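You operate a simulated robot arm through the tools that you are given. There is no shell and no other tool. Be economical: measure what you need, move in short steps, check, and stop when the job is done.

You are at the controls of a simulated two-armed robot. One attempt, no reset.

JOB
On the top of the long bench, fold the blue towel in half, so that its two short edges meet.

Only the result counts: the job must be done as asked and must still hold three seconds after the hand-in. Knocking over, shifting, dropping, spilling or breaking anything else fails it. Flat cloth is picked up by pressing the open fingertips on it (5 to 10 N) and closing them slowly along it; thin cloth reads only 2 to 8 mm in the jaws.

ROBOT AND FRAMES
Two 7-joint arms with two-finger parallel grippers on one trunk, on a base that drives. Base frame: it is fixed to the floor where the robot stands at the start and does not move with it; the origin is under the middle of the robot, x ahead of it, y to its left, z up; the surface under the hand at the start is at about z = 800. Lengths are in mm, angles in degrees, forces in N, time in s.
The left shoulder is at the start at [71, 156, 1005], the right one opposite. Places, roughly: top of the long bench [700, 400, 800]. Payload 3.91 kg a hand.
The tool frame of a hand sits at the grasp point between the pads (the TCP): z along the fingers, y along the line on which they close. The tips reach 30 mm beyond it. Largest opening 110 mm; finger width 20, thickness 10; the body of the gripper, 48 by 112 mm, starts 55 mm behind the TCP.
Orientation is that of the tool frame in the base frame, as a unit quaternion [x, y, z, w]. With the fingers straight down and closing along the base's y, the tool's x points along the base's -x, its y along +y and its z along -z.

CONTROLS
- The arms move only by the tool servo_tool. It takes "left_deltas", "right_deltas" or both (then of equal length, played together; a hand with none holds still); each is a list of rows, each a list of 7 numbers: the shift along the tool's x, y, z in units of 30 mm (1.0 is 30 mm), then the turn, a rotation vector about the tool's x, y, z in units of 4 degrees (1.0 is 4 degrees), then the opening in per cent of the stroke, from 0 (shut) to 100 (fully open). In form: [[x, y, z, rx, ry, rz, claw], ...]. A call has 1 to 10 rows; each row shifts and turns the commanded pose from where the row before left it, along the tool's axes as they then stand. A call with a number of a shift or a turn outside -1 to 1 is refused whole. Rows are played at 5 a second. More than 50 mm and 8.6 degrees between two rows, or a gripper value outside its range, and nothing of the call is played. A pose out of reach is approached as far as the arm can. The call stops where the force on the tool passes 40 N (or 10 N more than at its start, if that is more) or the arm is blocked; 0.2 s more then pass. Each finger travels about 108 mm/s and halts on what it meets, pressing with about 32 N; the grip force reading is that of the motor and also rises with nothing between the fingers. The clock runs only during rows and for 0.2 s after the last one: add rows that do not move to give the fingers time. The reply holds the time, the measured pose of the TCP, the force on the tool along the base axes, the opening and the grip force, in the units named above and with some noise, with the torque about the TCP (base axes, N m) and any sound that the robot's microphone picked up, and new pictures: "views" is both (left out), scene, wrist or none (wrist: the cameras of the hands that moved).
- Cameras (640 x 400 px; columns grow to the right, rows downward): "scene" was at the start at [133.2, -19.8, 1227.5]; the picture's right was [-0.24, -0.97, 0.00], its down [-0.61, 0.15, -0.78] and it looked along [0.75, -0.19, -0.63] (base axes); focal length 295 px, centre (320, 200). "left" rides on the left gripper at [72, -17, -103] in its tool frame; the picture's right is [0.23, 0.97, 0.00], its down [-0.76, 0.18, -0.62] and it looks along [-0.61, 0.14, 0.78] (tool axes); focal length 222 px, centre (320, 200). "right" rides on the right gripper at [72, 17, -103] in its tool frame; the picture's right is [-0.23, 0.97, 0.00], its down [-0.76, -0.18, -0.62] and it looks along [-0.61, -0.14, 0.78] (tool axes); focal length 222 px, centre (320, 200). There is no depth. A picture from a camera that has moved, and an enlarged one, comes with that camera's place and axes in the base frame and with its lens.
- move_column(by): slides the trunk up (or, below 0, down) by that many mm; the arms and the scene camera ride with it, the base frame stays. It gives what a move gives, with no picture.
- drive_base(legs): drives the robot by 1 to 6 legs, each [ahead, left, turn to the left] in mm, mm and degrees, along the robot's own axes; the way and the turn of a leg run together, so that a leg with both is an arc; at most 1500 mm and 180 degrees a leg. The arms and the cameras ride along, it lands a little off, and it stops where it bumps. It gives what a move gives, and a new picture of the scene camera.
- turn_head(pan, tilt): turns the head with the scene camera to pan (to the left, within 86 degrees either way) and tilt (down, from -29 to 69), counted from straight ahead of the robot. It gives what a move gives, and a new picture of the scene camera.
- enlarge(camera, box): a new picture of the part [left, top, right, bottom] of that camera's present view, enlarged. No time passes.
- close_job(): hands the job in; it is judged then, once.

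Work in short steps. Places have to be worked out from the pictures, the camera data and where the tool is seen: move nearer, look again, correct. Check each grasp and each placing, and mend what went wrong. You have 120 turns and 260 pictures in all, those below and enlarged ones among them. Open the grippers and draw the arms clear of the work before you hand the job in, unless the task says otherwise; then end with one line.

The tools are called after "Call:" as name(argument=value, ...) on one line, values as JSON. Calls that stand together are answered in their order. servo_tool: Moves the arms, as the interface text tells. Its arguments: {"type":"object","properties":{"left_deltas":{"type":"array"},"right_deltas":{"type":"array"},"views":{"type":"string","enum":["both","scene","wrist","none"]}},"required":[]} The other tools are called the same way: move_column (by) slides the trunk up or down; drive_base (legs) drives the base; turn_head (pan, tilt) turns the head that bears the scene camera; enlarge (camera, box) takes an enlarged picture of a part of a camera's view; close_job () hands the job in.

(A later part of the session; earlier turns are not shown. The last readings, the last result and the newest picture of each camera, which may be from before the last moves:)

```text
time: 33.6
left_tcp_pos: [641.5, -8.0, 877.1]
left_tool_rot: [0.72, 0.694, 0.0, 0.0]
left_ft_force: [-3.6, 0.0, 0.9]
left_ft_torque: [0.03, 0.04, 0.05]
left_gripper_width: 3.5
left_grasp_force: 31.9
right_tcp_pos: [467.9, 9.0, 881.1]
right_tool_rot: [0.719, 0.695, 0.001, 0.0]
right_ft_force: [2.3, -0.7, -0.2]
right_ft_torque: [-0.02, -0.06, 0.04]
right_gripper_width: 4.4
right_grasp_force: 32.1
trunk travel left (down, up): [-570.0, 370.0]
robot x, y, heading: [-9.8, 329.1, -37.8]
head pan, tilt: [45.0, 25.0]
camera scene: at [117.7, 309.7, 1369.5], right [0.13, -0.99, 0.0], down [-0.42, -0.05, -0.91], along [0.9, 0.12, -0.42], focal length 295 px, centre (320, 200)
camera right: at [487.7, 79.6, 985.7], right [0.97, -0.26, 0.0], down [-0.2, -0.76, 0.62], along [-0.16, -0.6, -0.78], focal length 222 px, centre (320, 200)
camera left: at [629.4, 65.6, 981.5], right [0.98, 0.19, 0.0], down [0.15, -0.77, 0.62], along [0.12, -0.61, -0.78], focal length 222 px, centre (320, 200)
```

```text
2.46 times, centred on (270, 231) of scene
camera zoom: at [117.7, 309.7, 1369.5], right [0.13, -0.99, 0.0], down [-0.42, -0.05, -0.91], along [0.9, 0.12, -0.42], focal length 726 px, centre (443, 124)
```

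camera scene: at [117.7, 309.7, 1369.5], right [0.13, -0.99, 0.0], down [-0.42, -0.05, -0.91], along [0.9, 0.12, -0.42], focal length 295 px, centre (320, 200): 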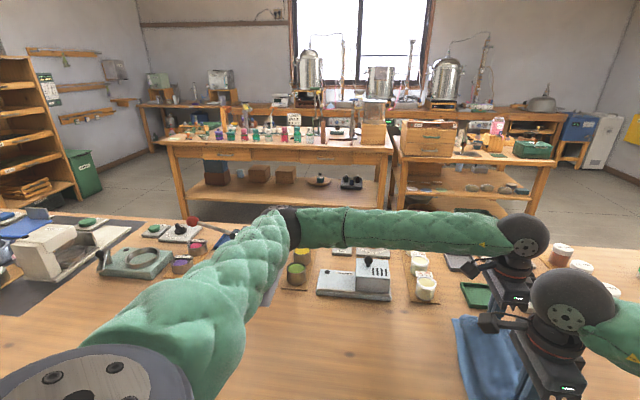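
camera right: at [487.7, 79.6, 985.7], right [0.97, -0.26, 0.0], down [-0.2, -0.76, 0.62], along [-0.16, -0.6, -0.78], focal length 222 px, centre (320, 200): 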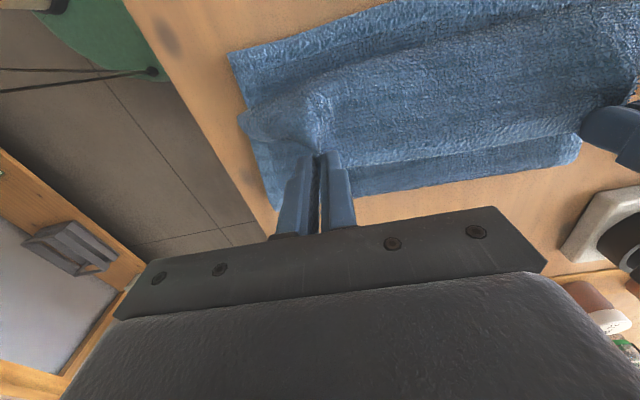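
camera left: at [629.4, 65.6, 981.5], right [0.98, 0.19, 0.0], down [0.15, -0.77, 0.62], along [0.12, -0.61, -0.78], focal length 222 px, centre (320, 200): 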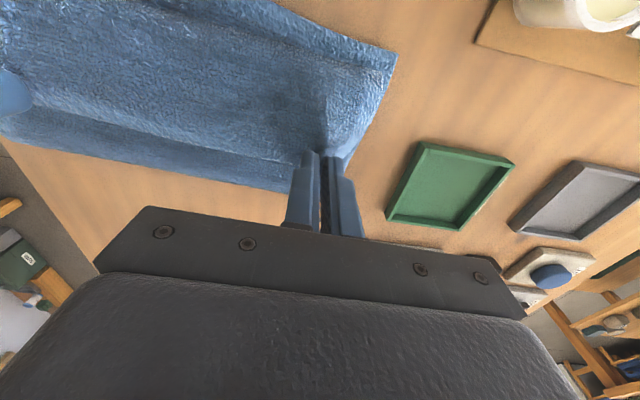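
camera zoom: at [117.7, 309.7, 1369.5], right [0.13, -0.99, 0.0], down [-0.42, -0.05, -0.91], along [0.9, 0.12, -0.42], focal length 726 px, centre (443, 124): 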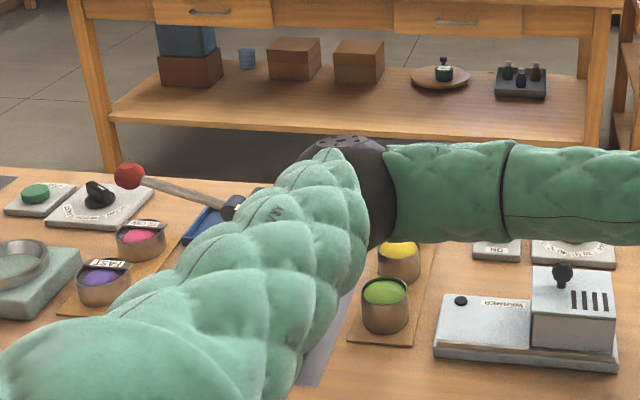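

The elbow has risen about 100 mm, and the lower half's left edge is still at roughly (421,81)–(684,61). I'll finish the carry: about 56 mm toward +y while descending.

Call:
servo_tool(left_deltas=[[0.35, 0, 0.05, 0, 0, 0, 0], [0.35, 0, 0.1, 0, 0, 0, 0], [0.35, 0, 0.15, 0, 0, 0, 0], [0.32, 0, 0.2, 0, 0, 0, 0], [0.3, 0, 0.25, 0, 0, 0, 0], [0.26, 0, 0.25, 0, 0, 0, 0]], right_deltas=[[0.35, 0, 0.05, 0, 0, 0, 0], [0.35, 0, 0.1, 0, 0, 0, 0], [0.35, 0, 0.15, 0, 0, 0, 0], [0.3, 0, 0.2, 0, 0, 0, 0], [0.28, 0, 0.25, 0, 0, 0, 0], [0.24, 0, 0.25, 0, 0, 0, 0]])

```text
time: 35.2
left_tcp_pos: [634.8, 12.5, 851.5]
left_tool_rot: [0.736, 0.677, 0.0, 0.001]
left_ft_force: [-2.8, -0.5, 0.9]
left_ft_torque: [-0.01, 0.05, 0.04]
left_gripper_width: 3.9
left_grasp_force: 32.6
right_tcp_pos: [462.1, 40.1, 851.0]
right_tool_rot: [0.732, 0.681, 0.002, 0.0]
right_ft_force: [1.1, 0.1, 0.5]
right_ft_torque: [-0.03, -0.04, 0.07]
right_gripper_width: 4.4
right_grasp_force: 32.6
trunk travel left (down, up): [-570.0, 370.0]
robot x, y, heading: [-8.7, 321.5, -39.9]
head pan, tilt: [45.0, 25.0]
stopped in row 6 (left hand): the arm was blocked; the commanded pose is now the measured one
camera scene: at [119.4, 296.2, 1370.5], right [0.09, -1.0, 0.0], down [-0.42, -0.04, -0.91], along [0.9, 0.08, -0.42], focal length 295 px, centre (320, 200)
camera right: at [484.7, 110.3, 956.5], right [0.96, -0.3, 0.0], down [-0.23, -0.75, 0.62], along [-0.18, -0.59, -0.78], focal length 222 px, centre (320, 200)
camera left: at [624.7, 86.9, 954.5], right [0.99, 0.15, 0.0], down [0.11, -0.77, 0.63], along [0.09, -0.62, -0.78], focal length 222 px, centre (320, 200)
```

scene: 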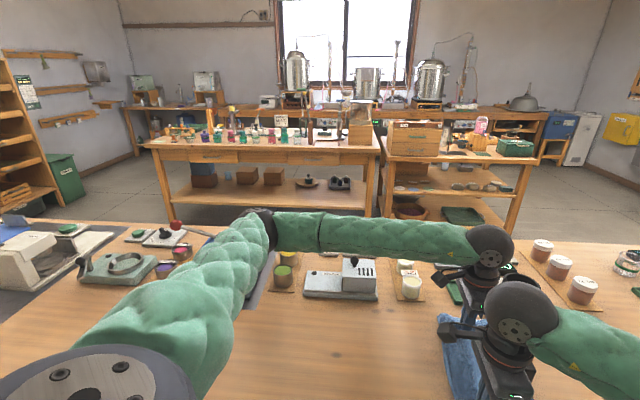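
right: 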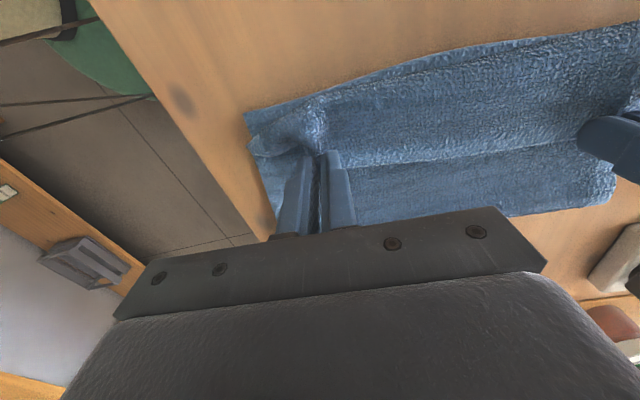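
left: 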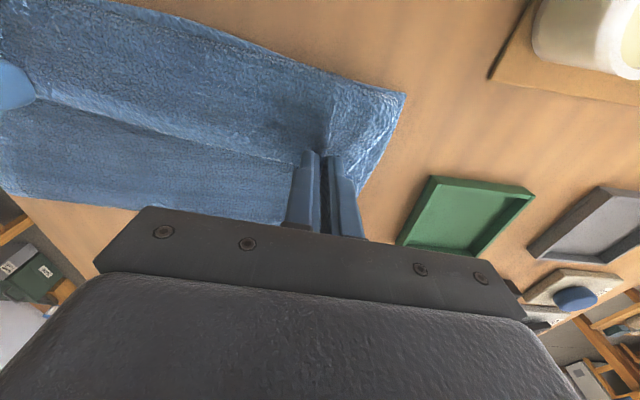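

Blocked again, with the base twisting the same way, so the left arm is still pressing on something fixed. I'll look again around the elbow and wrists.

Call:
turn_head(pan=60, tilt=40)

Call:
enlarge(camera="scene", box=[220, 60, 480, 222])

Call:
turn_head(pan=2, tilt=45)

Call:
enlarge(camera="scene", box=[160, 20, 420, 182])

```text
time: 36.0
left_tcp_pos: [636.3, 13.7, 847.3]
left_tool_rot: [0.734, 0.679, 0.001, -0.001]
left_ft_force: [-2.2, 0.1, 0.5]
left_ft_torque: [0.0, 0.07, 0.07]
left_gripper_width: 3.6
left_grasp_force: 32.1
right_tcp_pos: [464.0, 38.3, 850.5]
right_tool_rot: [0.732, 0.681, 0.003, -0.001]
right_ft_force: [3.0, 0.4, 0.2]
right_ft_torque: [-0.02, -0.08, 0.08]
right_gripper_width: 4.3
right_grasp_force: 31.7
trunk travel left (down, up): [-570.0, 370.0]
robot x, y, heading: [-8.4, 325.4, -39.4]
head pan, tilt: [60.0, 40.0]
camera scene: at [107.9, 313.8, 1346.3], right [0.35, -0.94, -0.01], down [-0.6, -0.22, -0.77], along [0.72, 0.27, -0.64], focal length 295 px, centre (320, 200)
```

scene: 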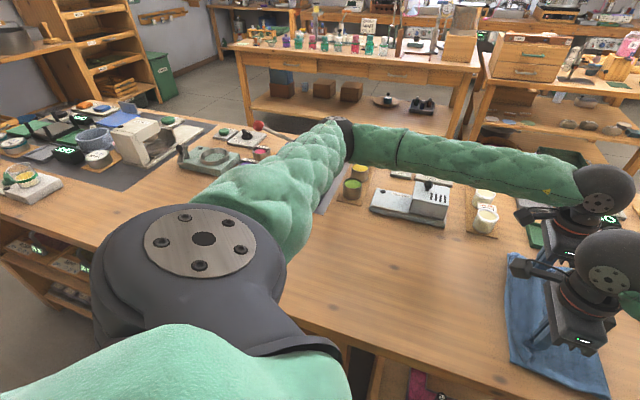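

```text
2.46 times, centred on (350, 141) of scene
camera zoom: at [107.9, 313.8, 1346.3], right [0.35, -0.94, -0.01], down [-0.6, -0.22, -0.77], along [0.72, 0.27, -0.64], focal length 726 px, centre (246, 345)
```

zoom: 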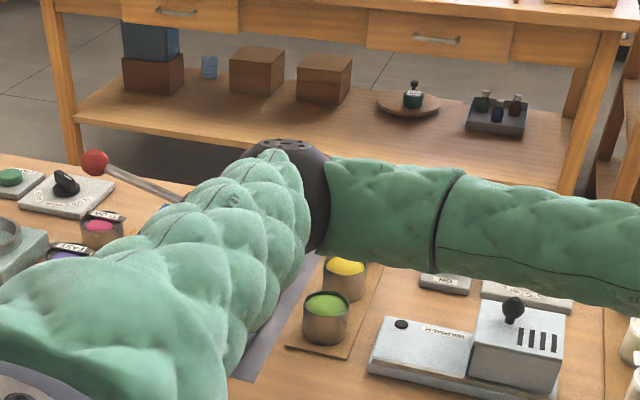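

```text
time: 37.2
left_tcp_pos: [636.5, 13.5, 848.9]
left_tool_rot: [0.735, 0.678, 0.003, 0.0]
left_ft_force: [-3.1, 0.4, 0.4]
left_ft_torque: [-0.01, 0.04, 0.06]
left_gripper_width: 3.5
left_grasp_force: 32.3
right_tcp_pos: [463.1, 39.3, 850.0]
right_tool_rot: [0.732, 0.681, 0.003, 0.0]
right_ft_force: [2.9, 0.7, -0.2]
right_ft_torque: [0.01, -0.06, 0.08]
right_gripper_width: 4.2
right_grasp_force: 32.0
trunk travel left (down, up): [-570.0, 370.0]
robot x, y, heading: [-7.6, 322.7, -39.9]
head pan, tilt: [2.0, 45.0]
camera scene: at [92.5, 235.0, 1338.7], right [-0.61, -0.79, -0.01], down [-0.56, 0.44, -0.71], along [0.56, -0.43, -0.71], focal length 295 px, centre (320, 200)
```

scene: 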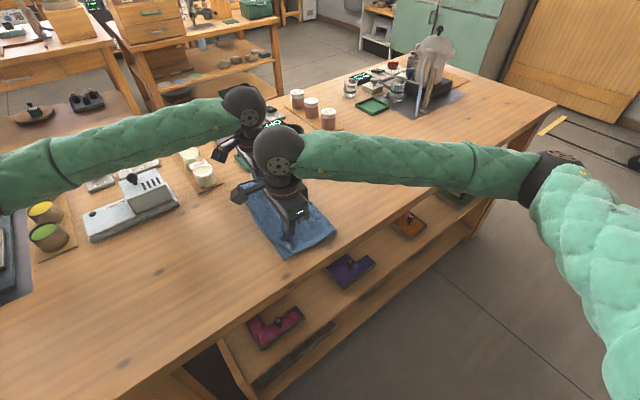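

```text
2.46 times, centred on (290, 101) of scene
camera zoom: at [92.5, 235.0, 1338.7], right [-0.61, -0.79, -0.01], down [-0.56, 0.44, -0.71], along [0.56, -0.43, -0.71], focal length 726 px, centre (394, 444)
```

zoom: 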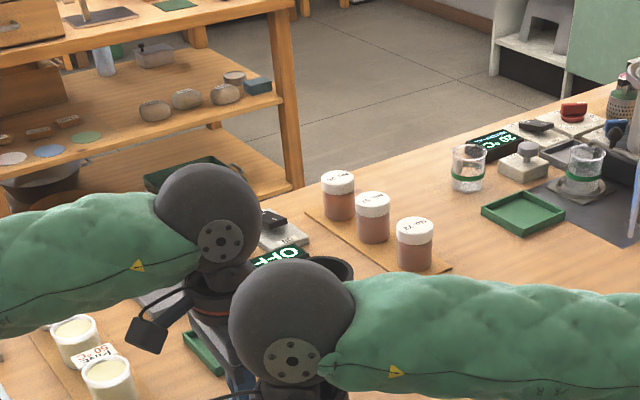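

The two wrists are well apart. I'll move each hand separately by a small step to isolate which arm is blocked.

Call:
servo_tool(right_deltas=[[0.2, 0, 0, 0, 0, 0, 0], [0.2, 0, 0, 0, 0, 0, 0]], views="none")

Call:
servo_tool(left_deltas=[[0.2, 0, 0, 0, 0, 0, 0], [0.2, 0, 0, 0, 0, 0, 0]], views="none")

```text
time: 37.8
left_tcp_pos: [636.7, 12.4, 848.8]
left_tool_rot: [0.735, 0.678, 0.002, 0.0]
left_ft_force: [-1.7, 0.8, -0.7]
left_ft_torque: [0.06, 0.08, 0.07]
left_gripper_width: 3.9
left_grasp_force: 31.7
right_tcp_pos: [464.2, 50.7, 850.1]
right_tool_rot: [0.732, 0.682, 0.003, -0.001]
right_ft_force: [2.4, -1.5, 0.4]
right_ft_torque: [-0.03, -0.07, 0.11]
right_gripper_width: 4.3
right_grasp_force: 32.1
trunk travel left (down, up): [-570.0, 370.0]
robot x, y, heading: [-7.6, 327.8, -39.8]
head pan, tilt: [2.0, 45.0]
```

```text
time: 38.4
left_tcp_pos: [631.8, 13.9, 846.7]
left_tool_rot: [0.739, 0.674, 0.002, -0.002]
left_ft_force: [0.1, -0.3, -0.1]
left_ft_torque: [-0.01, -0.02, 0.05]
left_gripper_width: 3.7
left_grasp_force: 31.8
right_tcp_pos: [461.6, 45.0, 848.7]
right_tool_rot: [0.734, 0.679, 0.004, -0.003]
right_ft_force: [0.3, -0.5, 0.6]
right_ft_torque: [-0.01, 0.02, 0.05]
right_gripper_width: 4.2
right_grasp_force: 31.8
trunk travel left (down, up): [-570.0, 370.0]
robot x, y, heading: [-13.3, 322.5, -40.1]
head pan, tilt: [2.0, 45.0]
```

Only the left arm is obstructed, since the base twists when it pushes; the elbow is against the press. I'll back off slightly, then shift the base toward -x in small steps with the hands compensating, which extends the arm and draws the elbow away.

Call:
servo_tool(left_deltas=[[-0.4, 0, -0.4, 0, 0, 0, 0], [-0.3, 0, -0.4, 0, 0, 0, 0]], right_deltas=[[-0.4, 0, -0.4, 0, 0, 0, 0], [-0.3, 0, -0.4, 0, 0, 0, 0]], views="none")

Call:
drive_base(legs=[[-23, -19.5, 0]])

```text
time: 39.0
left_tcp_pos: [640.5, 16.1, 872.4]
left_tool_rot: [0.731, 0.682, -0.001, 0.0]
left_ft_force: [-3.2, 0.3, 0.7]
left_ft_torque: [-0.01, 0.08, 0.05]
left_gripper_width: 3.7
left_grasp_force: 32.1
right_tcp_pos: [466.2, 35.5, 875.6]
right_tool_rot: [0.729, 0.685, -0.001, 0.0]
right_ft_force: [3.4, -0.4, -0.1]
right_ft_torque: [-0.02, -0.1, 0.07]
right_gripper_width: 4.1
right_grasp_force: 32.3
trunk travel left (down, up): [-570.0, 370.0]
robot x, y, heading: [-6.6, 325.6, -39.5]
head pan, tilt: [2.0, 45.0]
```

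```text
time: 39.9
left_tcp_pos: [608.7, 11.9, 873.5]
left_tool_rot: [0.732, 0.681, 0.0, 0.002]
left_ft_force: [-3.4, 1.0, 0.1]
left_ft_torque: [0.01, 0.02, 0.04]
left_gripper_width: 3.6
left_grasp_force: 32.2
right_tcp_pos: [434.8, 35.2, 876.8]
right_tool_rot: [0.73, 0.684, 0.001, 0.001]
right_ft_force: [3.4, -0.1, 0.1]
right_ft_torque: [-0.04, -0.16, 0.09]
right_gripper_width: 4.4
right_grasp_force: 31.9
trunk travel left (down, up): [-570.0, 370.0]
robot x, y, heading: [-35.8, 323.2, -39.6]
head pan, tilt: [2.0, 45.0]
camera scene: at [62.9, 242.1, 1339.1], right [-0.61, -0.79, 0.0], down [-0.56, 0.43, -0.71], along [0.56, -0.43, -0.71], focal length 295 px, centre (320, 200)
```

scene: 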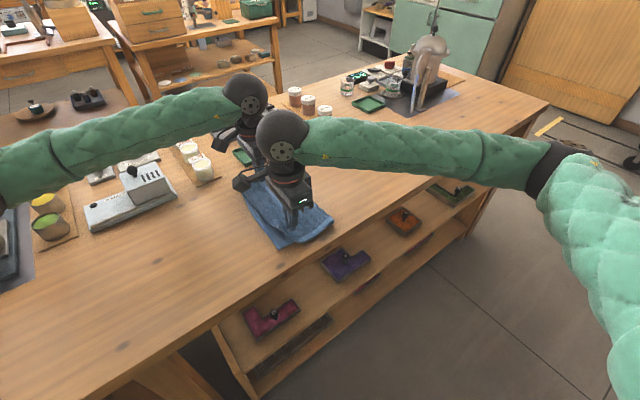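

The shift worked. I'll move the hands back +30 mm in x and repeat twice more.

Call:
servo_tool(left_deltas=[[0.04, 0.5, 0, 0, 0, 0, 0], [0.04, 0.5, 0, 0, 0, 0, 0]], right_deltas=[[0.04, 0.5, 0, 0, 0, 0, 0], [0.04, 0.5, 0, 0, 0, 0, 0]], views="none")

Call:
drive_base(legs=[[-23, -19.5, 0]])

Call:
servo_tool(left_deltas=[[0.04, 0.5, 0, 0, 0, 0, 0], [0.04, 0.5, 0, 0, 0, 0, 0]], right_deltas=[[0.04, 0.5, 0, 0, 0, 0, 0], [0.04, 0.5, 0, 0, 0, 0, 0]], views="none")

Call:
drive_base(legs=[[-23, -19.5, 0]])

Call:
servo_tool(left_deltas=[[0.04, 0.5, 0, 0, 0, 0, 0], [0.04, 0.5, 0, 0, 0, 0, 0]], right_deltas=[[0.04, 0.5, 0, 0, 0, 0, 0], [0.04, 0.5, 0, 0, 0, 0, 0]], views="both")

```text
time: 40.5
left_tcp_pos: [639.2, 11.6, 875.3]
left_tool_rot: [0.734, 0.68, 0.0, 0.002]
left_ft_force: [-2.8, 0.2, 0.0]
left_ft_torque: [0.01, 0.04, 0.04]
left_gripper_width: 3.6
left_grasp_force: 31.4
right_tcp_pos: [465.8, 34.5, 873.4]
right_tool_rot: [0.73, 0.683, 0.0, 0.0]
right_ft_force: [1.6, -0.4, -0.4]
right_ft_torque: [0.02, -0.1, 0.07]
right_gripper_width: 4.1
right_grasp_force: 31.8
trunk travel left (down, up): [-570.0, 370.0]
robot x, y, heading: [-34.3, 322.2, -39.4]
head pan, tilt: [2.0, 45.0]
```

```text
time: 41.3
left_tcp_pos: [608.9, 11.3, 876.5]
left_tool_rot: [0.733, 0.681, -0.001, 0.002]
left_ft_force: [-1.6, 0.9, -0.3]
left_ft_torque: [-0.01, 0.01, 0.04]
left_gripper_width: 4.0
left_grasp_force: 32.1
right_tcp_pos: [435.0, 34.0, 874.4]
right_tool_rot: [0.731, 0.682, 0.001, 0.0]
right_ft_force: [1.9, -1.2, -1.3]
right_ft_torque: [0.02, -0.16, 0.04]
right_gripper_width: 4.5
right_grasp_force: 32.3
trunk travel left (down, up): [-570.0, 370.0]
robot x, y, heading: [-65.2, 320.2, -39.4]
head pan, tilt: [2.0, 45.0]
camera scene: at [33.6, 241.3, 1339.0], right [-0.61, -0.79, 0.0], down [-0.56, 0.43, -0.71], along [0.56, -0.43, -0.71], focal length 295 px, centre (320, 200)
```

scene: 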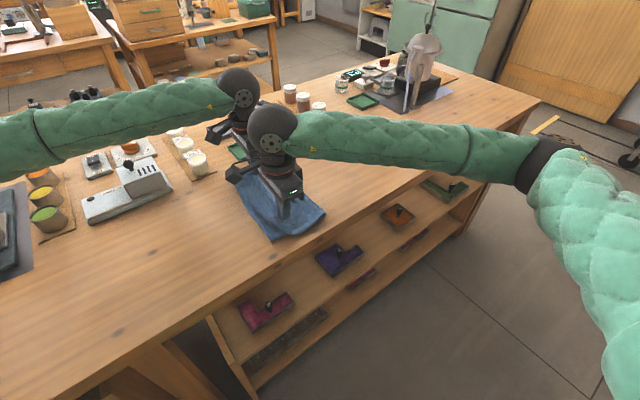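

```text
time: 41.9
left_tcp_pos: [618.9, 11.1, 874.5]
left_tool_rot: [0.733, 0.681, -0.001, 0.001]
left_ft_force: [0.5, 0.5, 0.1]
left_ft_torque: [0.0, 0.01, 0.03]
left_gripper_width: 3.4
left_grasp_force: 32.2
left hand out of reach, approached as far as the arm can: row 1, 2
right_tcp_pos: [470.3, 33.8, 874.9]
right_tool_rot: [0.731, 0.683, -0.001, 0.0]
right_ft_force: [0.1, 0.3, 0.3]
right_ft_torque: [-0.01, 0.03, 0.05]
right_gripper_width: 4.2
right_grasp_force: 31.7
trunk travel left (down, up): [-570.0, 370.0]
robot x, y, heading: [-68.9, 325.7, -39.2]
head pan, tilt: [2.0, 45.0]
```

```text
time: 42.7
left_tcp_pos: [586.6, 11.5, 876.4]
left_tool_rot: [0.733, 0.681, 0.0, 0.002]
left_ft_force: [0.0, 0.6, 0.6]
left_ft_torque: [0.01, -0.05, 0.04]
left_gripper_width: 3.5
left_grasp_force: 32.3
right_tcp_pos: [436.2, 34.3, 876.8]
right_tool_rot: [0.73, 0.683, 0.001, 0.0]
right_ft_force: [-0.7, -0.8, -0.9]
right_ft_torque: [0.03, -0.06, 0.07]
right_gripper_width: 3.9
right_grasp_force: 32.1
trunk travel left (down, up): [-570.0, 370.0]
robot x, y, heading: [-95.7, 322.4, -39.7]
head pan, tilt: [2.0, 45.0]
camera scene: at [3.7, 242.0, 1339.0], right [-0.61, -0.79, 0.0], down [-0.56, 0.43, -0.71], along [0.56, -0.43, -0.71], focal length 295 px, centre (320, 200)
```

scene: 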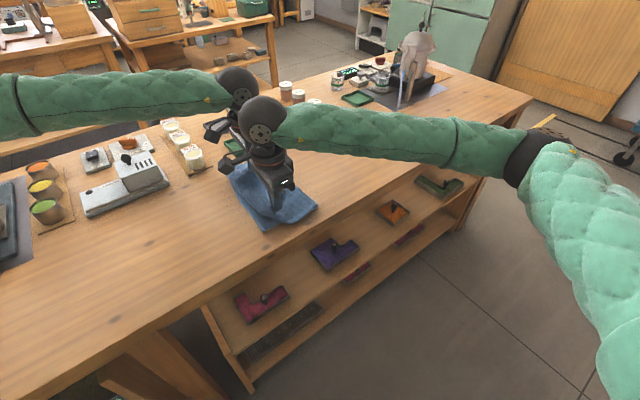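

```text
time: 43.3
left_tcp_pos: [586.9, 12.2, 876.0]
left_tool_rot: [0.733, 0.681, 0.0, 0.001]
left_ft_force: [0.6, 0.2, -0.1]
left_ft_torque: [-0.04, -0.01, 0.07]
left_gripper_width: 3.7
left_grasp_force: 32.2
left hand out of reach, approached as far as the arm can: row 1, 2
right_tcp_pos: [468.5, 35.9, 875.3]
right_tool_rot: [0.73, 0.683, 0.0, 0.0]
right_ft_force: [-0.7, -0.2, 0.0]
right_ft_torque: [0.0, 0.04, 0.08]
right_gripper_width: 4.1
right_grasp_force: 31.6
trunk travel left (down, up): [-570.0, 370.0]
robot x, y, heading: [-97.5, 327.9, -39.3]
head pan, tilt: [2.0, 45.0]
camera scene: at [5.6, 242.0, 1339.0], right [-0.61, -0.79, 0.0], down [-0.56, 0.43, -0.71], along [0.56, -0.43, -0.71], focal length 295 px, centre (320, 200)
camera right: at [490.8, 105.3, 978.7], right [0.96, -0.29, 0.0], down [-0.23, -0.75, 0.62], along [-0.18, -0.6, -0.78], focal length 222 px, centre (320, 200)
camera left: at [576.9, 85.9, 978.4], right [0.99, 0.15, 0.0], down [0.12, -0.77, 0.63], along [0.1, -0.62, -0.78], focal length 222 px, centre (320, 200)
```

scene: 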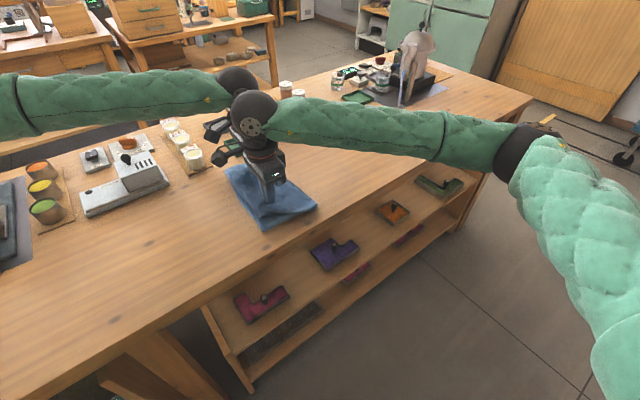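
right: 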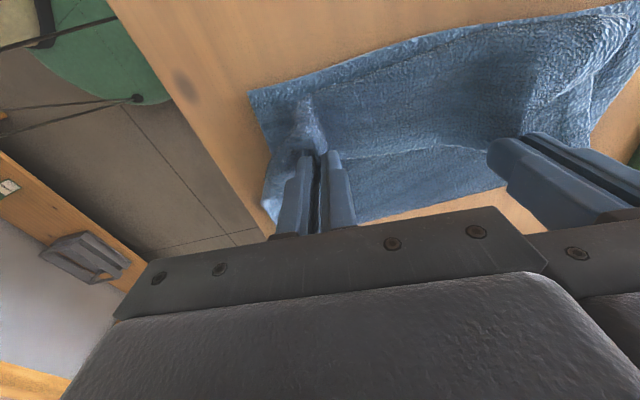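
left: 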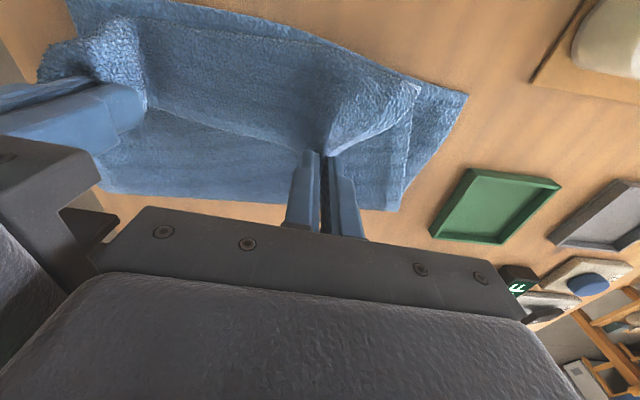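

The left hand reached its limit with the trunk raised. I'll go back +30 mm in x, with the right hand compensating, and lower the trunk 40 mm with the hands raised to match.

Call:
drive_base(legs=[[23, 19.5, 0]])

Call:
servo_tool(left_deltas=[[0, 0, -0.6, 0, 0, 0, 0], [0, 0, -0.6, 0, 0, 0, 0]], right_deltas=[[-0.04, -0.5, -0.6, 0, 0, 0, 0], [-0.04, -0.5, -0.6, 0, 0, 0, 0]], views="none")

Call:
move_column(by=-40)

Call:
servo_tool(left_deltas=[[0.04, 0.4, 0, 0, 0, 0, 0], [0.04, 0.4, 0, 0, 0, 0, 0]], right_deltas=[[0, 0, 0, 0, 0, 0, 0], [0, 0, 0, 0, 0, 0, 0]], views="wrist")

```text
time: 44.2
left_tcp_pos: [619.3, 12.5, 875.2]
left_tool_rot: [0.733, 0.681, -0.002, 0.0]
left_ft_force: [-0.2, 1.3, -0.9]
left_ft_torque: [0.01, 0.05, 0.06]
left_gripper_width: 3.7
left_grasp_force: 31.9
right_tcp_pos: [499.9, 35.2, 873.8]
right_tool_rot: [0.73, 0.683, -0.001, 0.0]
right_ft_force: [0.8, 0.1, -1.0]
right_ft_torque: [0.0, 0.03, 0.04]
right_gripper_width: 4.3
right_grasp_force: 32.3
trunk travel left (down, up): [-570.0, 370.0]
robot x, y, heading: [-66.4, 322.4, -39.5]
head pan, tilt: [2.0, 45.0]
camera scene: at [38.6, 242.5, 1338.8], right [-0.61, -0.79, 0.0], down [-0.56, 0.43, -0.71], along [0.56, -0.43, -0.71], focal length 295 px, centre (320, 200)
```

scene: 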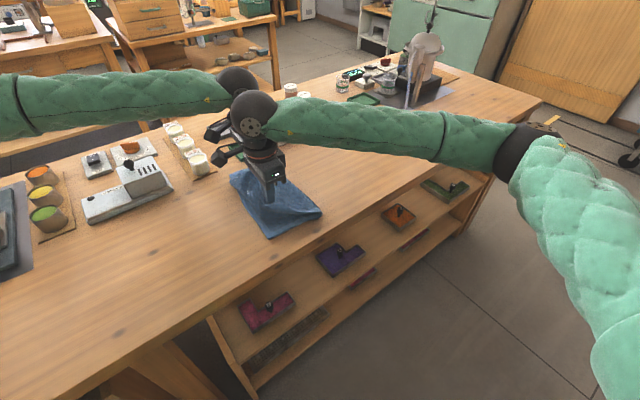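

```text
time: 44.8
left_tcp_pos: [617.0, 13.4, 911.2]
left_tool_rot: [0.732, 0.681, -0.001, 0.001]
left_ft_force: [-0.3, -0.2, -0.2]
left_ft_torque: [0.01, -0.04, 0.03]
left_gripper_width: 3.6
left_grasp_force: 31.9
right_tcp_pos: [468.3, 33.8, 910.4]
right_tool_rot: [0.73, 0.683, -0.001, 0.001]
right_ft_force: [-0.4, 0.3, -0.3]
right_ft_torque: [-0.01, 0.01, 0.1]
right_gripper_width: 4.1
right_grasp_force: 32.7
trunk travel left (down, up): [-570.0, 370.0]
robot x, y, heading: [-67.7, 320.7, -39.4]
head pan, tilt: [2.0, 45.0]
```

```text
time: 45.6
left_tcp_pos: [617.3, 12.0, 871.5]
left_tool_rot: [0.732, 0.681, -0.001, 0.002]
left_ft_force: [-1.4, -0.7, -0.4]
left_ft_torque: [-0.01, 0.03, 0.04]
left_gripper_width: 3.6
left_grasp_force: 31.7
right_tcp_pos: [468.4, 33.6, 871.2]
right_tool_rot: [0.73, 0.683, -0.001, 0.001]
right_ft_force: [-0.3, 0.3, -0.2]
right_ft_torque: [-0.03, 0.03, 0.04]
right_gripper_width: 4.3
right_grasp_force: 31.8
trunk travel left (down, up): [-530.0, 410.0]
robot x, y, heading: [-68.3, 323.1, -39.6]
head pan, tilt: [2.0, 45.0]
```

```text
time: 46.2
left_tcp_pos: [618.1, 12.6, 871.5]
left_tool_rot: [0.732, 0.681, -0.001, 0.001]
left_ft_force: [-0.6, -0.2, 0.4]
left_ft_torque: [-0.03, -0.04, 0.03]
left_gripper_width: 3.9
left_grasp_force: 31.6
left hand out of reach, approached as far as the arm can: row 1, 2
right_tcp_pos: [468.3, 34.4, 869.9]
right_tool_rot: [0.73, 0.684, 0.0, -0.001]
right_ft_force: [0.4, -0.2, 0.0]
right_ft_torque: [-0.01, -0.02, 0.03]
right_gripper_width: 4.4
right_grasp_force: 31.9
trunk travel left (down, up): [-530.0, 410.0]
robot x, y, heading: [-68.0, 320.8, -39.5]
head pan, tilt: [2.0, 45.0]
camera right: at [490.7, 103.9, 974.3], right [0.96, -0.29, 0.0], down [-0.23, -0.75, 0.62], along [-0.18, -0.6, -0.78], focal length 222 px, centre (320, 200)
camera left: at [607.2, 86.3, 974.5], right [0.99, 0.16, 0.0], down [0.12, -0.77, 0.63], along [0.1, -0.62, -0.78], focal length 222 px, centre (320, 200)
```

right: 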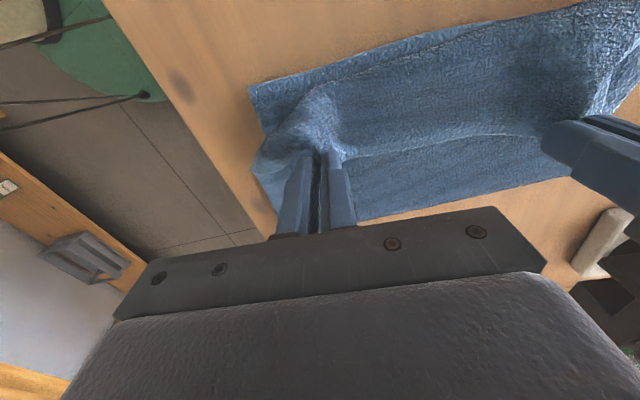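
left: 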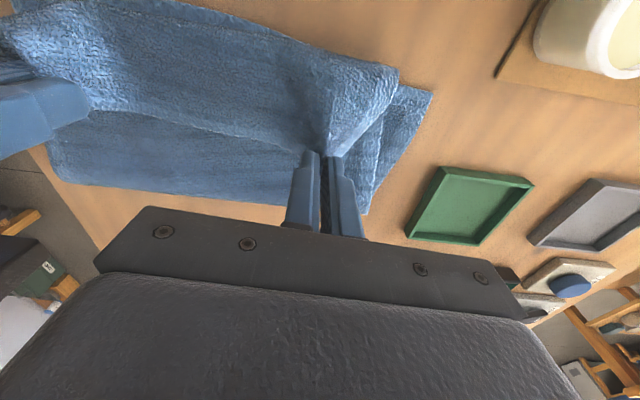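

At only 752 mm this isn't true distance, so a wrist limit is likely involved. I'll turn the left hand back about 12° toward its natural heading while moving it +x.

Call:
servo_tool(left_deltas=[[0, 0, 0, 0, 0, -1, 0], [0, 0, 0, 0, 0, -1, 0], [0, 0, 0, 0, 0, -1, 0], [0, 0.4, 0, 0, 0, 0, 0], [0, 0.4, 0, 0, 0, 0, 0]], views="none")

```text
time: 47.4
left_tcp_pos: [641.9, 14.4, 869.9]
left_tool_rot: [0.657, 0.754, -0.001, 0.002]
left_ft_force: [-2.1, -0.5, 0.2]
left_ft_torque: [0.01, 0.03, -0.05]
left_gripper_width: 3.4
left_grasp_force: 32.5
right_tcp_pos: [469.7, 32.2, 870.8]
right_tool_rot: [0.731, 0.683, 0.0, 0.0]
right_ft_force: [1.8, -0.1, 0.7]
right_ft_torque: [0.01, -0.07, 0.04]
right_gripper_width: 4.1
right_grasp_force: 32.4
trunk travel left (down, up): [-530.0, 410.0]
robot x, y, heading: [-65.3, 323.1, -39.3]
head pan, tilt: [2.0, 45.0]
```

That works: left at (642,14), right at (470,32), and the lower layer is still in place. Now the final ~35 mm toward +y while descending to about 842.

Call:
servo_tool(left_deltas=[[0.23, 0.09, 0.05, 0, 0, 0, 0], [0.23, 0.09, 0.15, 0, 0, 0, 0], [0.23, 0.09, 0.2, 0, 0, 0, 0], [0.23, 0.09, 0.25, 0, 0, 0, 0], [0.23, 0.07, 0.25, 0, 0, 0, 0]], right_deltas=[[0.23, -0.02, 0.05, 0, 0, 0, 0], [0.23, -0.02, 0.15, 0, 0, 0, 0], [0.23, -0.02, 0.2, 0, 0, 0, 0], [0.23, -0.02, 0.25, 0, 0, 0, 0], [0.21, -0.02, 0.25, 0, 0, 0, 0]], views="wrist")

```text
time: 48.6
left_tcp_pos: [650.0, 50.1, 844.0]
left_tool_rot: [0.657, 0.754, -0.001, 0.001]
left_ft_force: [-11.0, -0.4, 0.3]
left_ft_torque: [0.01, 0.37, -0.03]
left_gripper_width: 3.7
left_grasp_force: 31.9
right_tcp_pos: [469.5, 67.6, 843.0]
right_tool_rot: [0.73, 0.683, -0.001, 0.001]
right_ft_force: [11.3, -0.8, 2.5]
right_ft_torque: [-0.06, -0.39, 0.09]
right_gripper_width: 4.2
right_grasp_force: 32.2
trunk travel left (down, up): [-530.0, 410.0]
robot x, y, heading: [-61.9, 324.3, -39.4]
head pan, tilt: [2.0, 45.0]
camera right: at [491.1, 139.1, 947.8], right [0.96, -0.29, 0.0], down [-0.23, -0.75, 0.62], along [-0.18, -0.6, -0.78], focal length 222 px, centre (320, 200)
camera left: at [624.8, 119.8, 946.9], right [0.93, 0.36, 0.0], down [0.28, -0.73, 0.63], along [0.22, -0.59, -0.78], focal length 222 px, centre (320, 200)
```

right: 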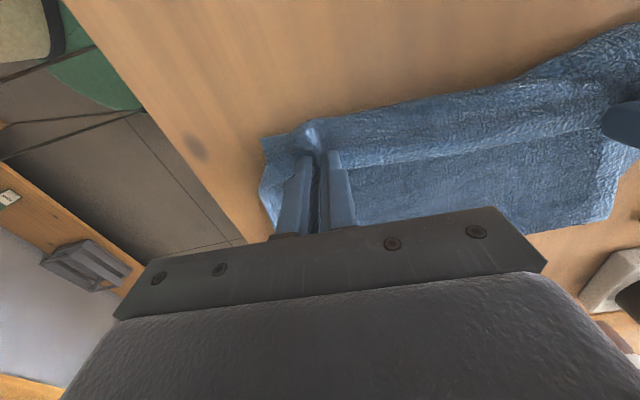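
left: 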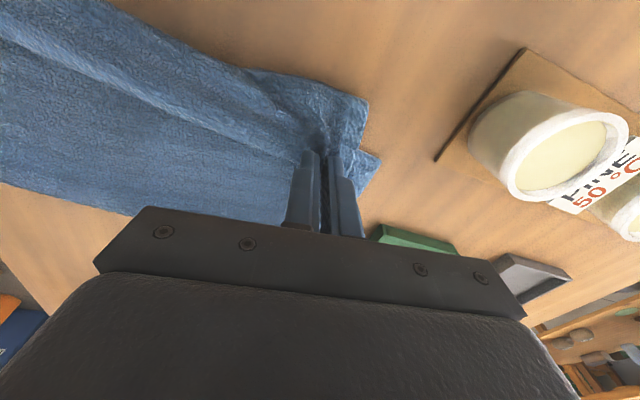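

Both hands are at target. I'll take a close look at how the edges line up before lowering and releasing.

Call:
enlarge(camera="right", box=[220, 60, 480, 222])

Call:
enlarge(camera="left", box=[200, 40, 460, 202])

```text
2.46 times, centred on (350, 141) of right
camera zoom: at [491.1, 139.1, 947.8], right [0.96, -0.29, 0.0], down [-0.23, -0.75, 0.62], along [-0.18, -0.6, -0.78], focal length 547 px, centre (246, 345)
```

zoom: 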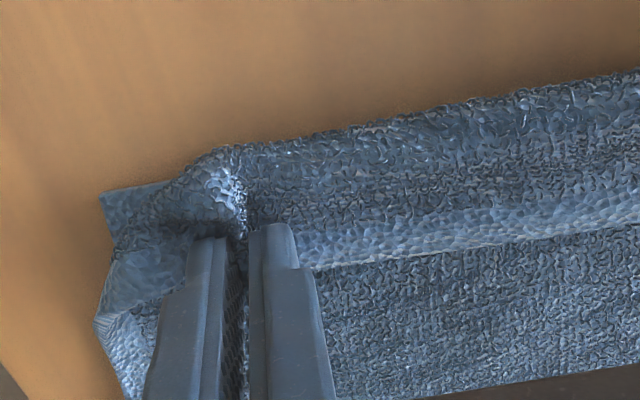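

```text
2.46 times, centred on (330, 121) of left
camera zoom: at [624.8, 119.8, 946.9], right [0.93, 0.36, 0.0], down [0.28, -0.73, 0.63], along [0.22, -0.59, -0.78], focal length 547 px, centre (295, 394)
```

zoom: 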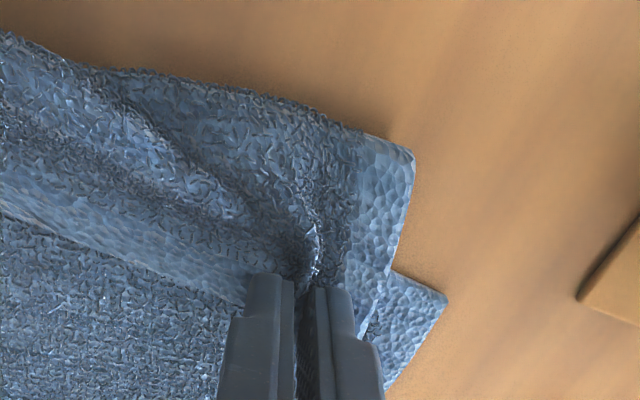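

The upper far corner flap sticks out past the lower layer because it is gathered by the pinch. I'll lower to touch and release gently, then see how it relaxes.

Call:
servo_tool(left_deltas=[[0, 0, 0.15, 0, 0, 0, 0], [0, 0, 0.1, 0, 0, 0, 0], [0, 0, 0, 0, 0, 0, 6], [0, 0, 0, 0, 0, 0, 12], [0, 0, 0, 0, 0, 0, 18], [0, 0, 0, 0, 0, 0, 24]], right_deltas=[[0, 0, 0.12, 0, 0, 0, 0], [0, 0, 0.05, 0, 0, 0, 0], [0, 0, 0, 0, 0, 0, 6], [0, 0, 0, 0, 0, 0, 12], [0, 0, 0, 0, 0, 0, 18], [0, 0, 0, 0, 0, 0, 24]], views="wrist")

```text
time: 50.0
left_tcp_pos: [648.4, 48.3, 843.2]
left_tool_rot: [0.656, 0.755, 0.001, 0.006]
left_ft_force: [0.4, 1.1, 0.9]
left_ft_torque: [0.02, -0.05, 0.01]
left_gripper_width: 26.1
left_grasp_force: 0.0
right_tcp_pos: [467.0, 68.5, 840.2]
right_tool_rot: [0.73, 0.684, 0.001, 0.002]
right_ft_force: [0.1, -0.7, 3.7]
right_ft_torque: [0.02, -0.03, -0.05]
right_gripper_width: 25.0
right_grasp_force: 0.1
trunk travel left (down, up): [-530.0, 410.0]
robot x, y, heading: [-63.5, 319.9, -39.5]
head pan, tilt: [2.0, 45.0]
camera right: at [487.7, 137.9, 944.6], right [0.96, -0.29, 0.0], down [-0.23, -0.75, 0.62], along [-0.18, -0.6, -0.78], focal length 222 px, centre (320, 200)
camera left: at [622.6, 118.7, 946.4], right [0.93, 0.36, 0.01], down [0.28, -0.73, 0.63], along [0.23, -0.59, -0.78], focal length 222 px, centre (320, 200)
```

right: 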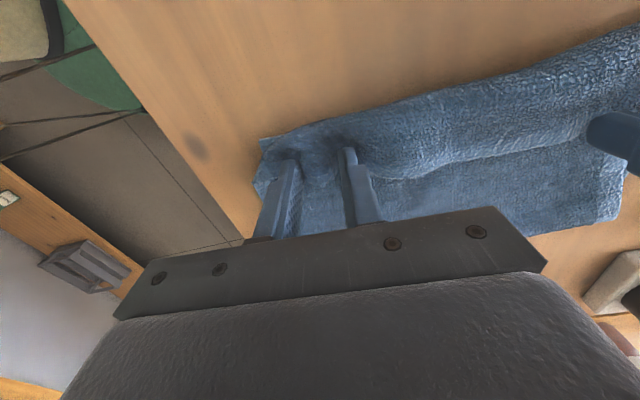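
left: 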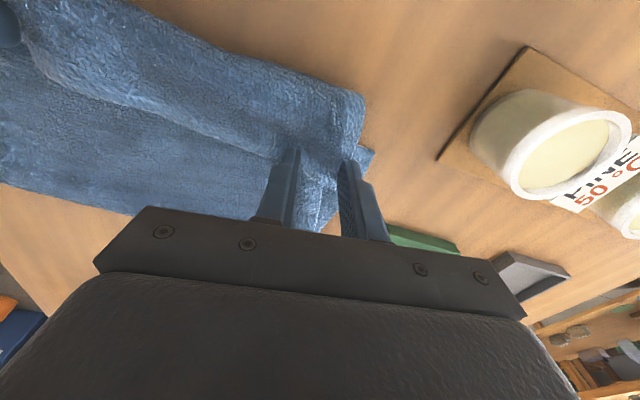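

Released. I'll lift both hands clear and look at the result from above.

Call:
servo_tool(left_deltas=[[0, 0, -0.5, 0, 0, 0, 24], [0, 0, -1, 0, 0, 0, 24], [0, 0, -1, 0, 0, 0, 24], [0, 0, -1, 0, 0, 0, 24], [0, 0, -1, 0, 0, 0, 24]], right_deltas=[[0, 0, -0.5, 0, 0, 0, 24], [0, 0, -1, 0, 0, 0, 24], [0, 0, -1, 0, 0, 0, 24], [0, 0, -1, 0, 0, 0, 24], [0, 0, -1, 0, 0, 0, 24]])

```text
time: 51.2
left_tcp_pos: [645.8, 45.6, 972.1]
left_tool_rot: [0.66, 0.751, 0.0, 0.001]
left_ft_force: [-0.6, 0.6, 0.3]
left_ft_torque: [0.01, -0.06, -0.01]
left_gripper_width: 26.2
left_grasp_force: 0.0
right_tcp_pos: [466.9, 68.2, 973.7]
right_tool_rot: [0.731, 0.682, 0.0, 0.0]
right_ft_force: [0.1, 0.3, -0.3]
right_ft_torque: [-0.01, -0.02, 0.01]
right_gripper_width: 26.4
right_grasp_force: 0.0
trunk travel left (down, up): [-530.0, 410.0]
robot x, y, heading: [-67.2, 323.6, -39.7]
head pan, tilt: [2.0, 45.0]
camera scene: at [34.7, 241.7, 1297.1], right [-0.61, -0.79, 0.0], down [-0.56, 0.43, -0.71], along [0.56, -0.43, -0.71], focal length 295 px, centre (320, 200)
camera right: at [489.3, 139.2, 1077.7], right [0.96, -0.29, 0.0], down [-0.23, -0.75, 0.62], along [-0.18, -0.6, -0.78], focal length 222 px, centre (320, 200)
camera left: at [621.2, 116.0, 1074.5], right [0.94, 0.35, 0.0], down [0.27, -0.73, 0.63], along [0.22, -0.59, -0.78], focal length 222 px, centre (320, 200)
```

scene: 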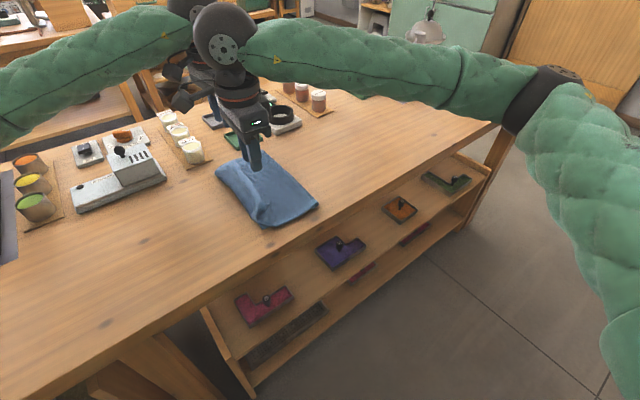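
right: 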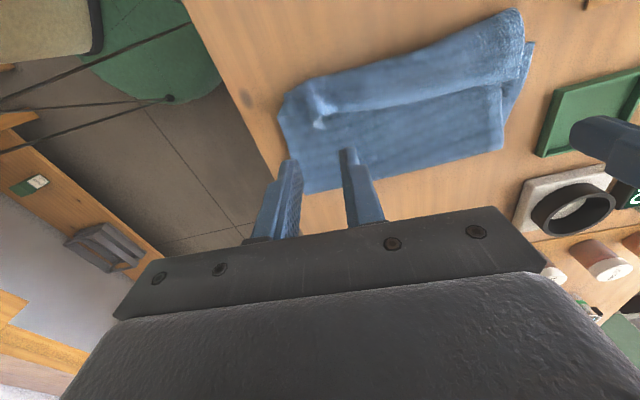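
left: 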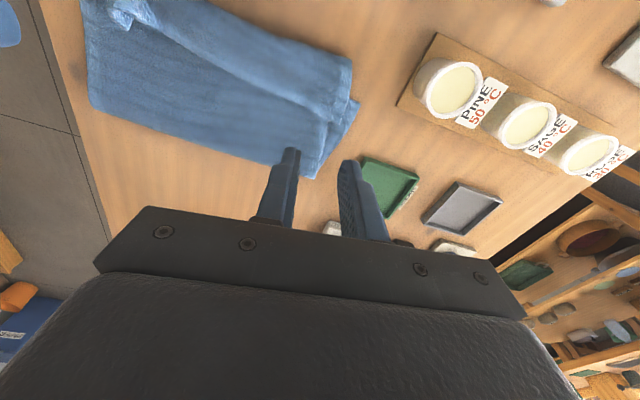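

The fold is largely in place. I'll zoom in on both ends of the edge to measure the mismatch.

Call:
enlarge(camera="right", box=[260, 0, 550, 200])

Call:
enlarge(camera="left", box=[70, 0, 370, 200])

```text
2.00 times, centred on (405, 100) of right
camera zoom: at [489.3, 139.2, 1077.7], right [0.96, -0.29, 0.0], down [-0.23, -0.75, 0.62], along [-0.18, -0.6, -0.78], focal length 444 px, centre (150, 400)
```

zoom: 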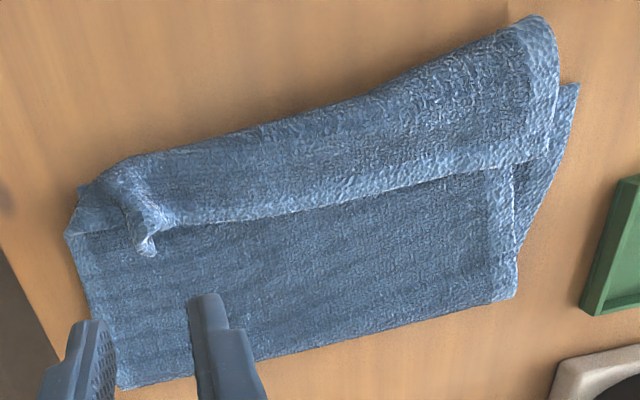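

```text
2.00 times, centred on (220, 100) of left
camera zoom: at [621.2, 116.0, 1074.5], right [0.94, 0.35, 0.0], down [0.27, -0.73, 0.63], along [0.22, -0.59, -0.78], focal length 444 px, centre (520, 400)
```

zoom: 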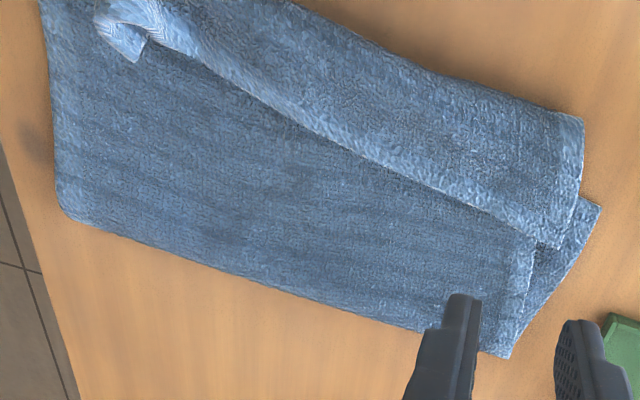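

The zoom shows the upper edge is folded back on itself: the hem is at y≈40, the roll at y≈90 and the fold line at y≈-62 instead of about -95. The fingers stayed vertical, so the hem never turned over. I'll redo the lay with the hands tilted, testing first whether a 40° tilt is reachable.

Call:
servo_tool(left_deltas=[[0, 0, 0, 0, -1, 0, 24], [0, 0, 0, 0, -1, 0, 24], [0, 0, 0, 0, -1, 0, 24], [0, 0, 0, 0, -1, 0, 24], [0, 0, 0, 0, -1, 0, 24], [0, 0, 0, 0, -1, 0, 24], [0, 0, 0, 0, -1, 0, 24], [0, 0, 0, 0, -1, 0, 24], [0, 0, 0, 0, -1, 0, 24], [0, 0, 0, 0, -1, 0, 24]], right_deltas=[[0, 0, 0, 0, -1, 0, 24], [0, 0, 0, 0, -1, 0, 24], [0, 0, 0, 0, -1, 0, 24], [0, 0, 0, 0, -1, 0, 24], [0, 0, 0, 0, -1, 0, 24], [0, 0, 0, 0, -1, 0, 24], [0, 0, 0, 0, -1, 0, 24], [0, 0, 0, 0, -1, 0, 24], [0, 0, 0, 0, -1, 0, 24], [0, 0, 0, 0, -1, 0, 24]], views="both")

```text
time: 53.6
left_tcp_pos: [650.2, -27.2, 970.3]
left_tool_rot: [0.645, 0.678, -0.245, 0.254]
left_ft_force: [2.3, 0.6, -1.8]
left_ft_torque: [-0.23, 0.09, -0.05]
left_gripper_width: 26.3
left_grasp_force: 0.1
right_tcp_pos: [469.3, 5.5, 970.4]
right_tool_rot: [0.712, 0.607, -0.27, 0.225]
right_ft_force: [0.9, -0.1, 0.1]
right_ft_torque: [0.11, 0.04, -0.04]
right_gripper_width: 26.1
right_grasp_force: 0.1
trunk travel left (down, up): [-530.0, 410.0]
robot x, y, heading: [-49.5, 290.4, -44.9]
head pan, tilt: [2.0, 45.0]
stopped in row 10 (left hand): the arm was blocked; the commanded pose is now the measured one
camera scene: at [9.7, 173.0, 1301.4], right [-0.68, -0.73, -0.04], down [-0.5, 0.5, -0.71], along [0.54, -0.47, -0.7], focal length 295 px, centre (320, 200)
camera right: at [506.5, 123.2, 1001.0], right [0.93, -0.33, 0.14], down [-0.2, -0.13, 0.97], along [-0.3, -0.94, -0.19], focal length 222 px, centre (320, 200)
camera left: at [628.1, 94.1, 999.8], right [0.96, 0.22, -0.15], down [0.19, -0.15, 0.97], along [0.19, -0.96, -0.19], focal length 222 px, centre (320, 200)
```

scene: 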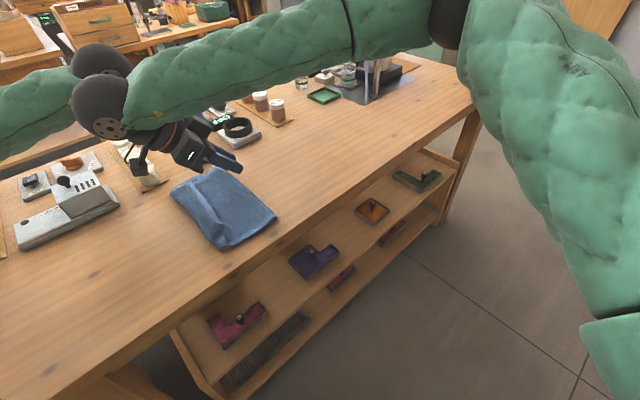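
right: 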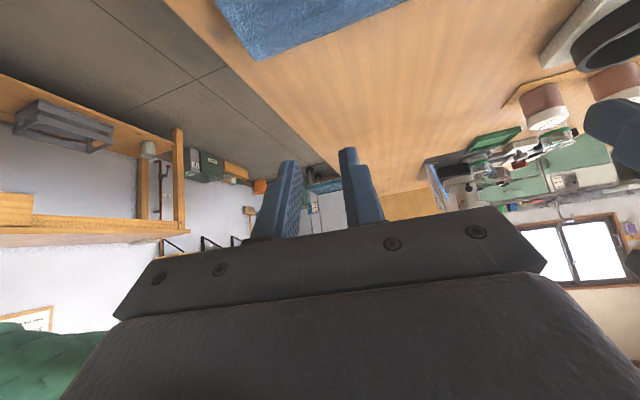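
left: 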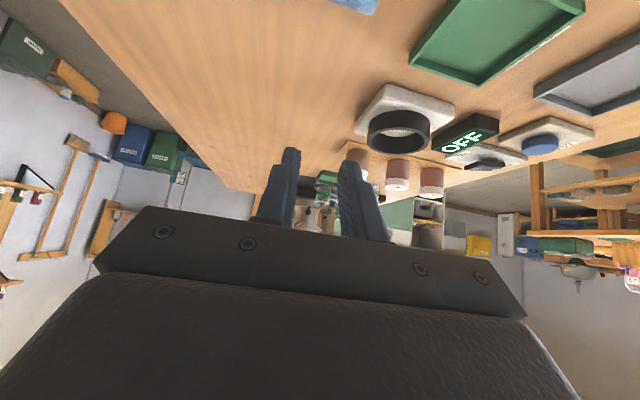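

The left arm pushed against the press again and twisted the base by 5°. I'll drive away from the press at once, toward -x and -y with the hands free, and then check the press.

Call:
drive_base(legs=[[43, -127, 0]])

Call:
turn_head(pan=65, tilt=35)

```text
time: 54.9
left_tcp_pos: [600.8, -140.8, 962.5]
left_tool_rot: [0.644, 0.678, -0.25, 0.249]
left_ft_force: [-0.7, -0.4, 0.9]
left_ft_torque: [0.05, -0.03, 0.04]
left_gripper_width: 26.3
left_grasp_force: 0.1
right_tcp_pos: [421.0, -108.3, 966.4]
right_tool_rot: [0.71, 0.608, -0.274, 0.224]
right_ft_force: [-0.2, -0.1, 0.8]
right_ft_torque: [0.05, -0.05, 0.01]
right_gripper_width: 26.4
right_grasp_force: 0.0
trunk travel left (down, up): [-530.0, 410.0]
robot x, y, heading: [-108.0, 177.7, -44.8]
head pan, tilt: [2.0, 45.0]
camera scene: at [-12.4, 85.4, 1298.8], right [-0.68, -0.73, 0.0], down [-0.52, 0.48, -0.71], along [0.52, -0.48, -0.71], focal length 295 px, centre (320, 200)
```

scene: 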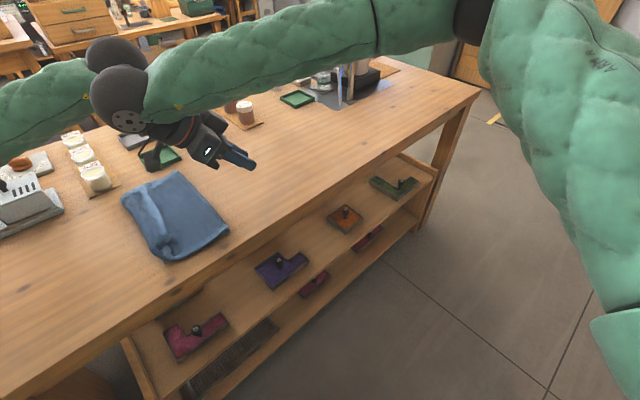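

```text
time: 56.2
left_tcp_pos: [601.9, -140.1, 962.8]
left_tool_rot: [0.644, 0.678, -0.251, 0.25]
left_ft_force: [-0.9, -0.5, -0.3]
left_ft_torque: [-0.01, -0.02, -0.01]
left_gripper_width: 26.2
left_grasp_force: 0.0
right_tcp_pos: [422.5, -106.5, 965.3]
right_tool_rot: [0.711, 0.609, -0.274, 0.223]
right_ft_force: [0.7, -0.3, 0.4]
right_ft_torque: [0.02, 0.02, 0.01]
right_gripper_width: 26.2
right_grasp_force: 0.0
trunk travel left (down, up): [-530.0, 410.0]
robot x, y, heading: [-105.2, 176.3, -45.0]
head pan, tilt: [65.0, 35.0]
camera scene: at [12.8, 172.8, 1313.7], right [0.34, -0.94, 0.0], down [-0.54, -0.2, -0.82], along [0.77, 0.28, -0.57], focal length 295 px, centre (320, 200)
```

scene: 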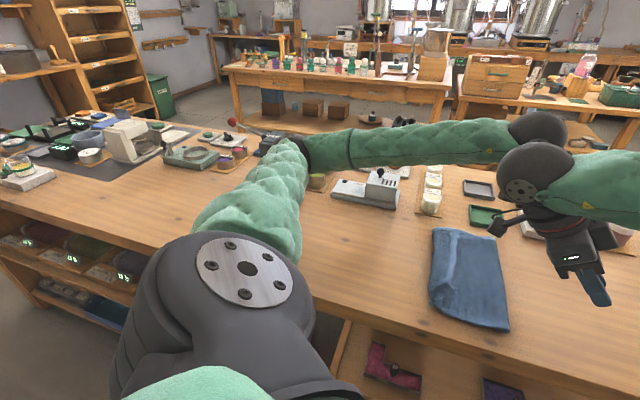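

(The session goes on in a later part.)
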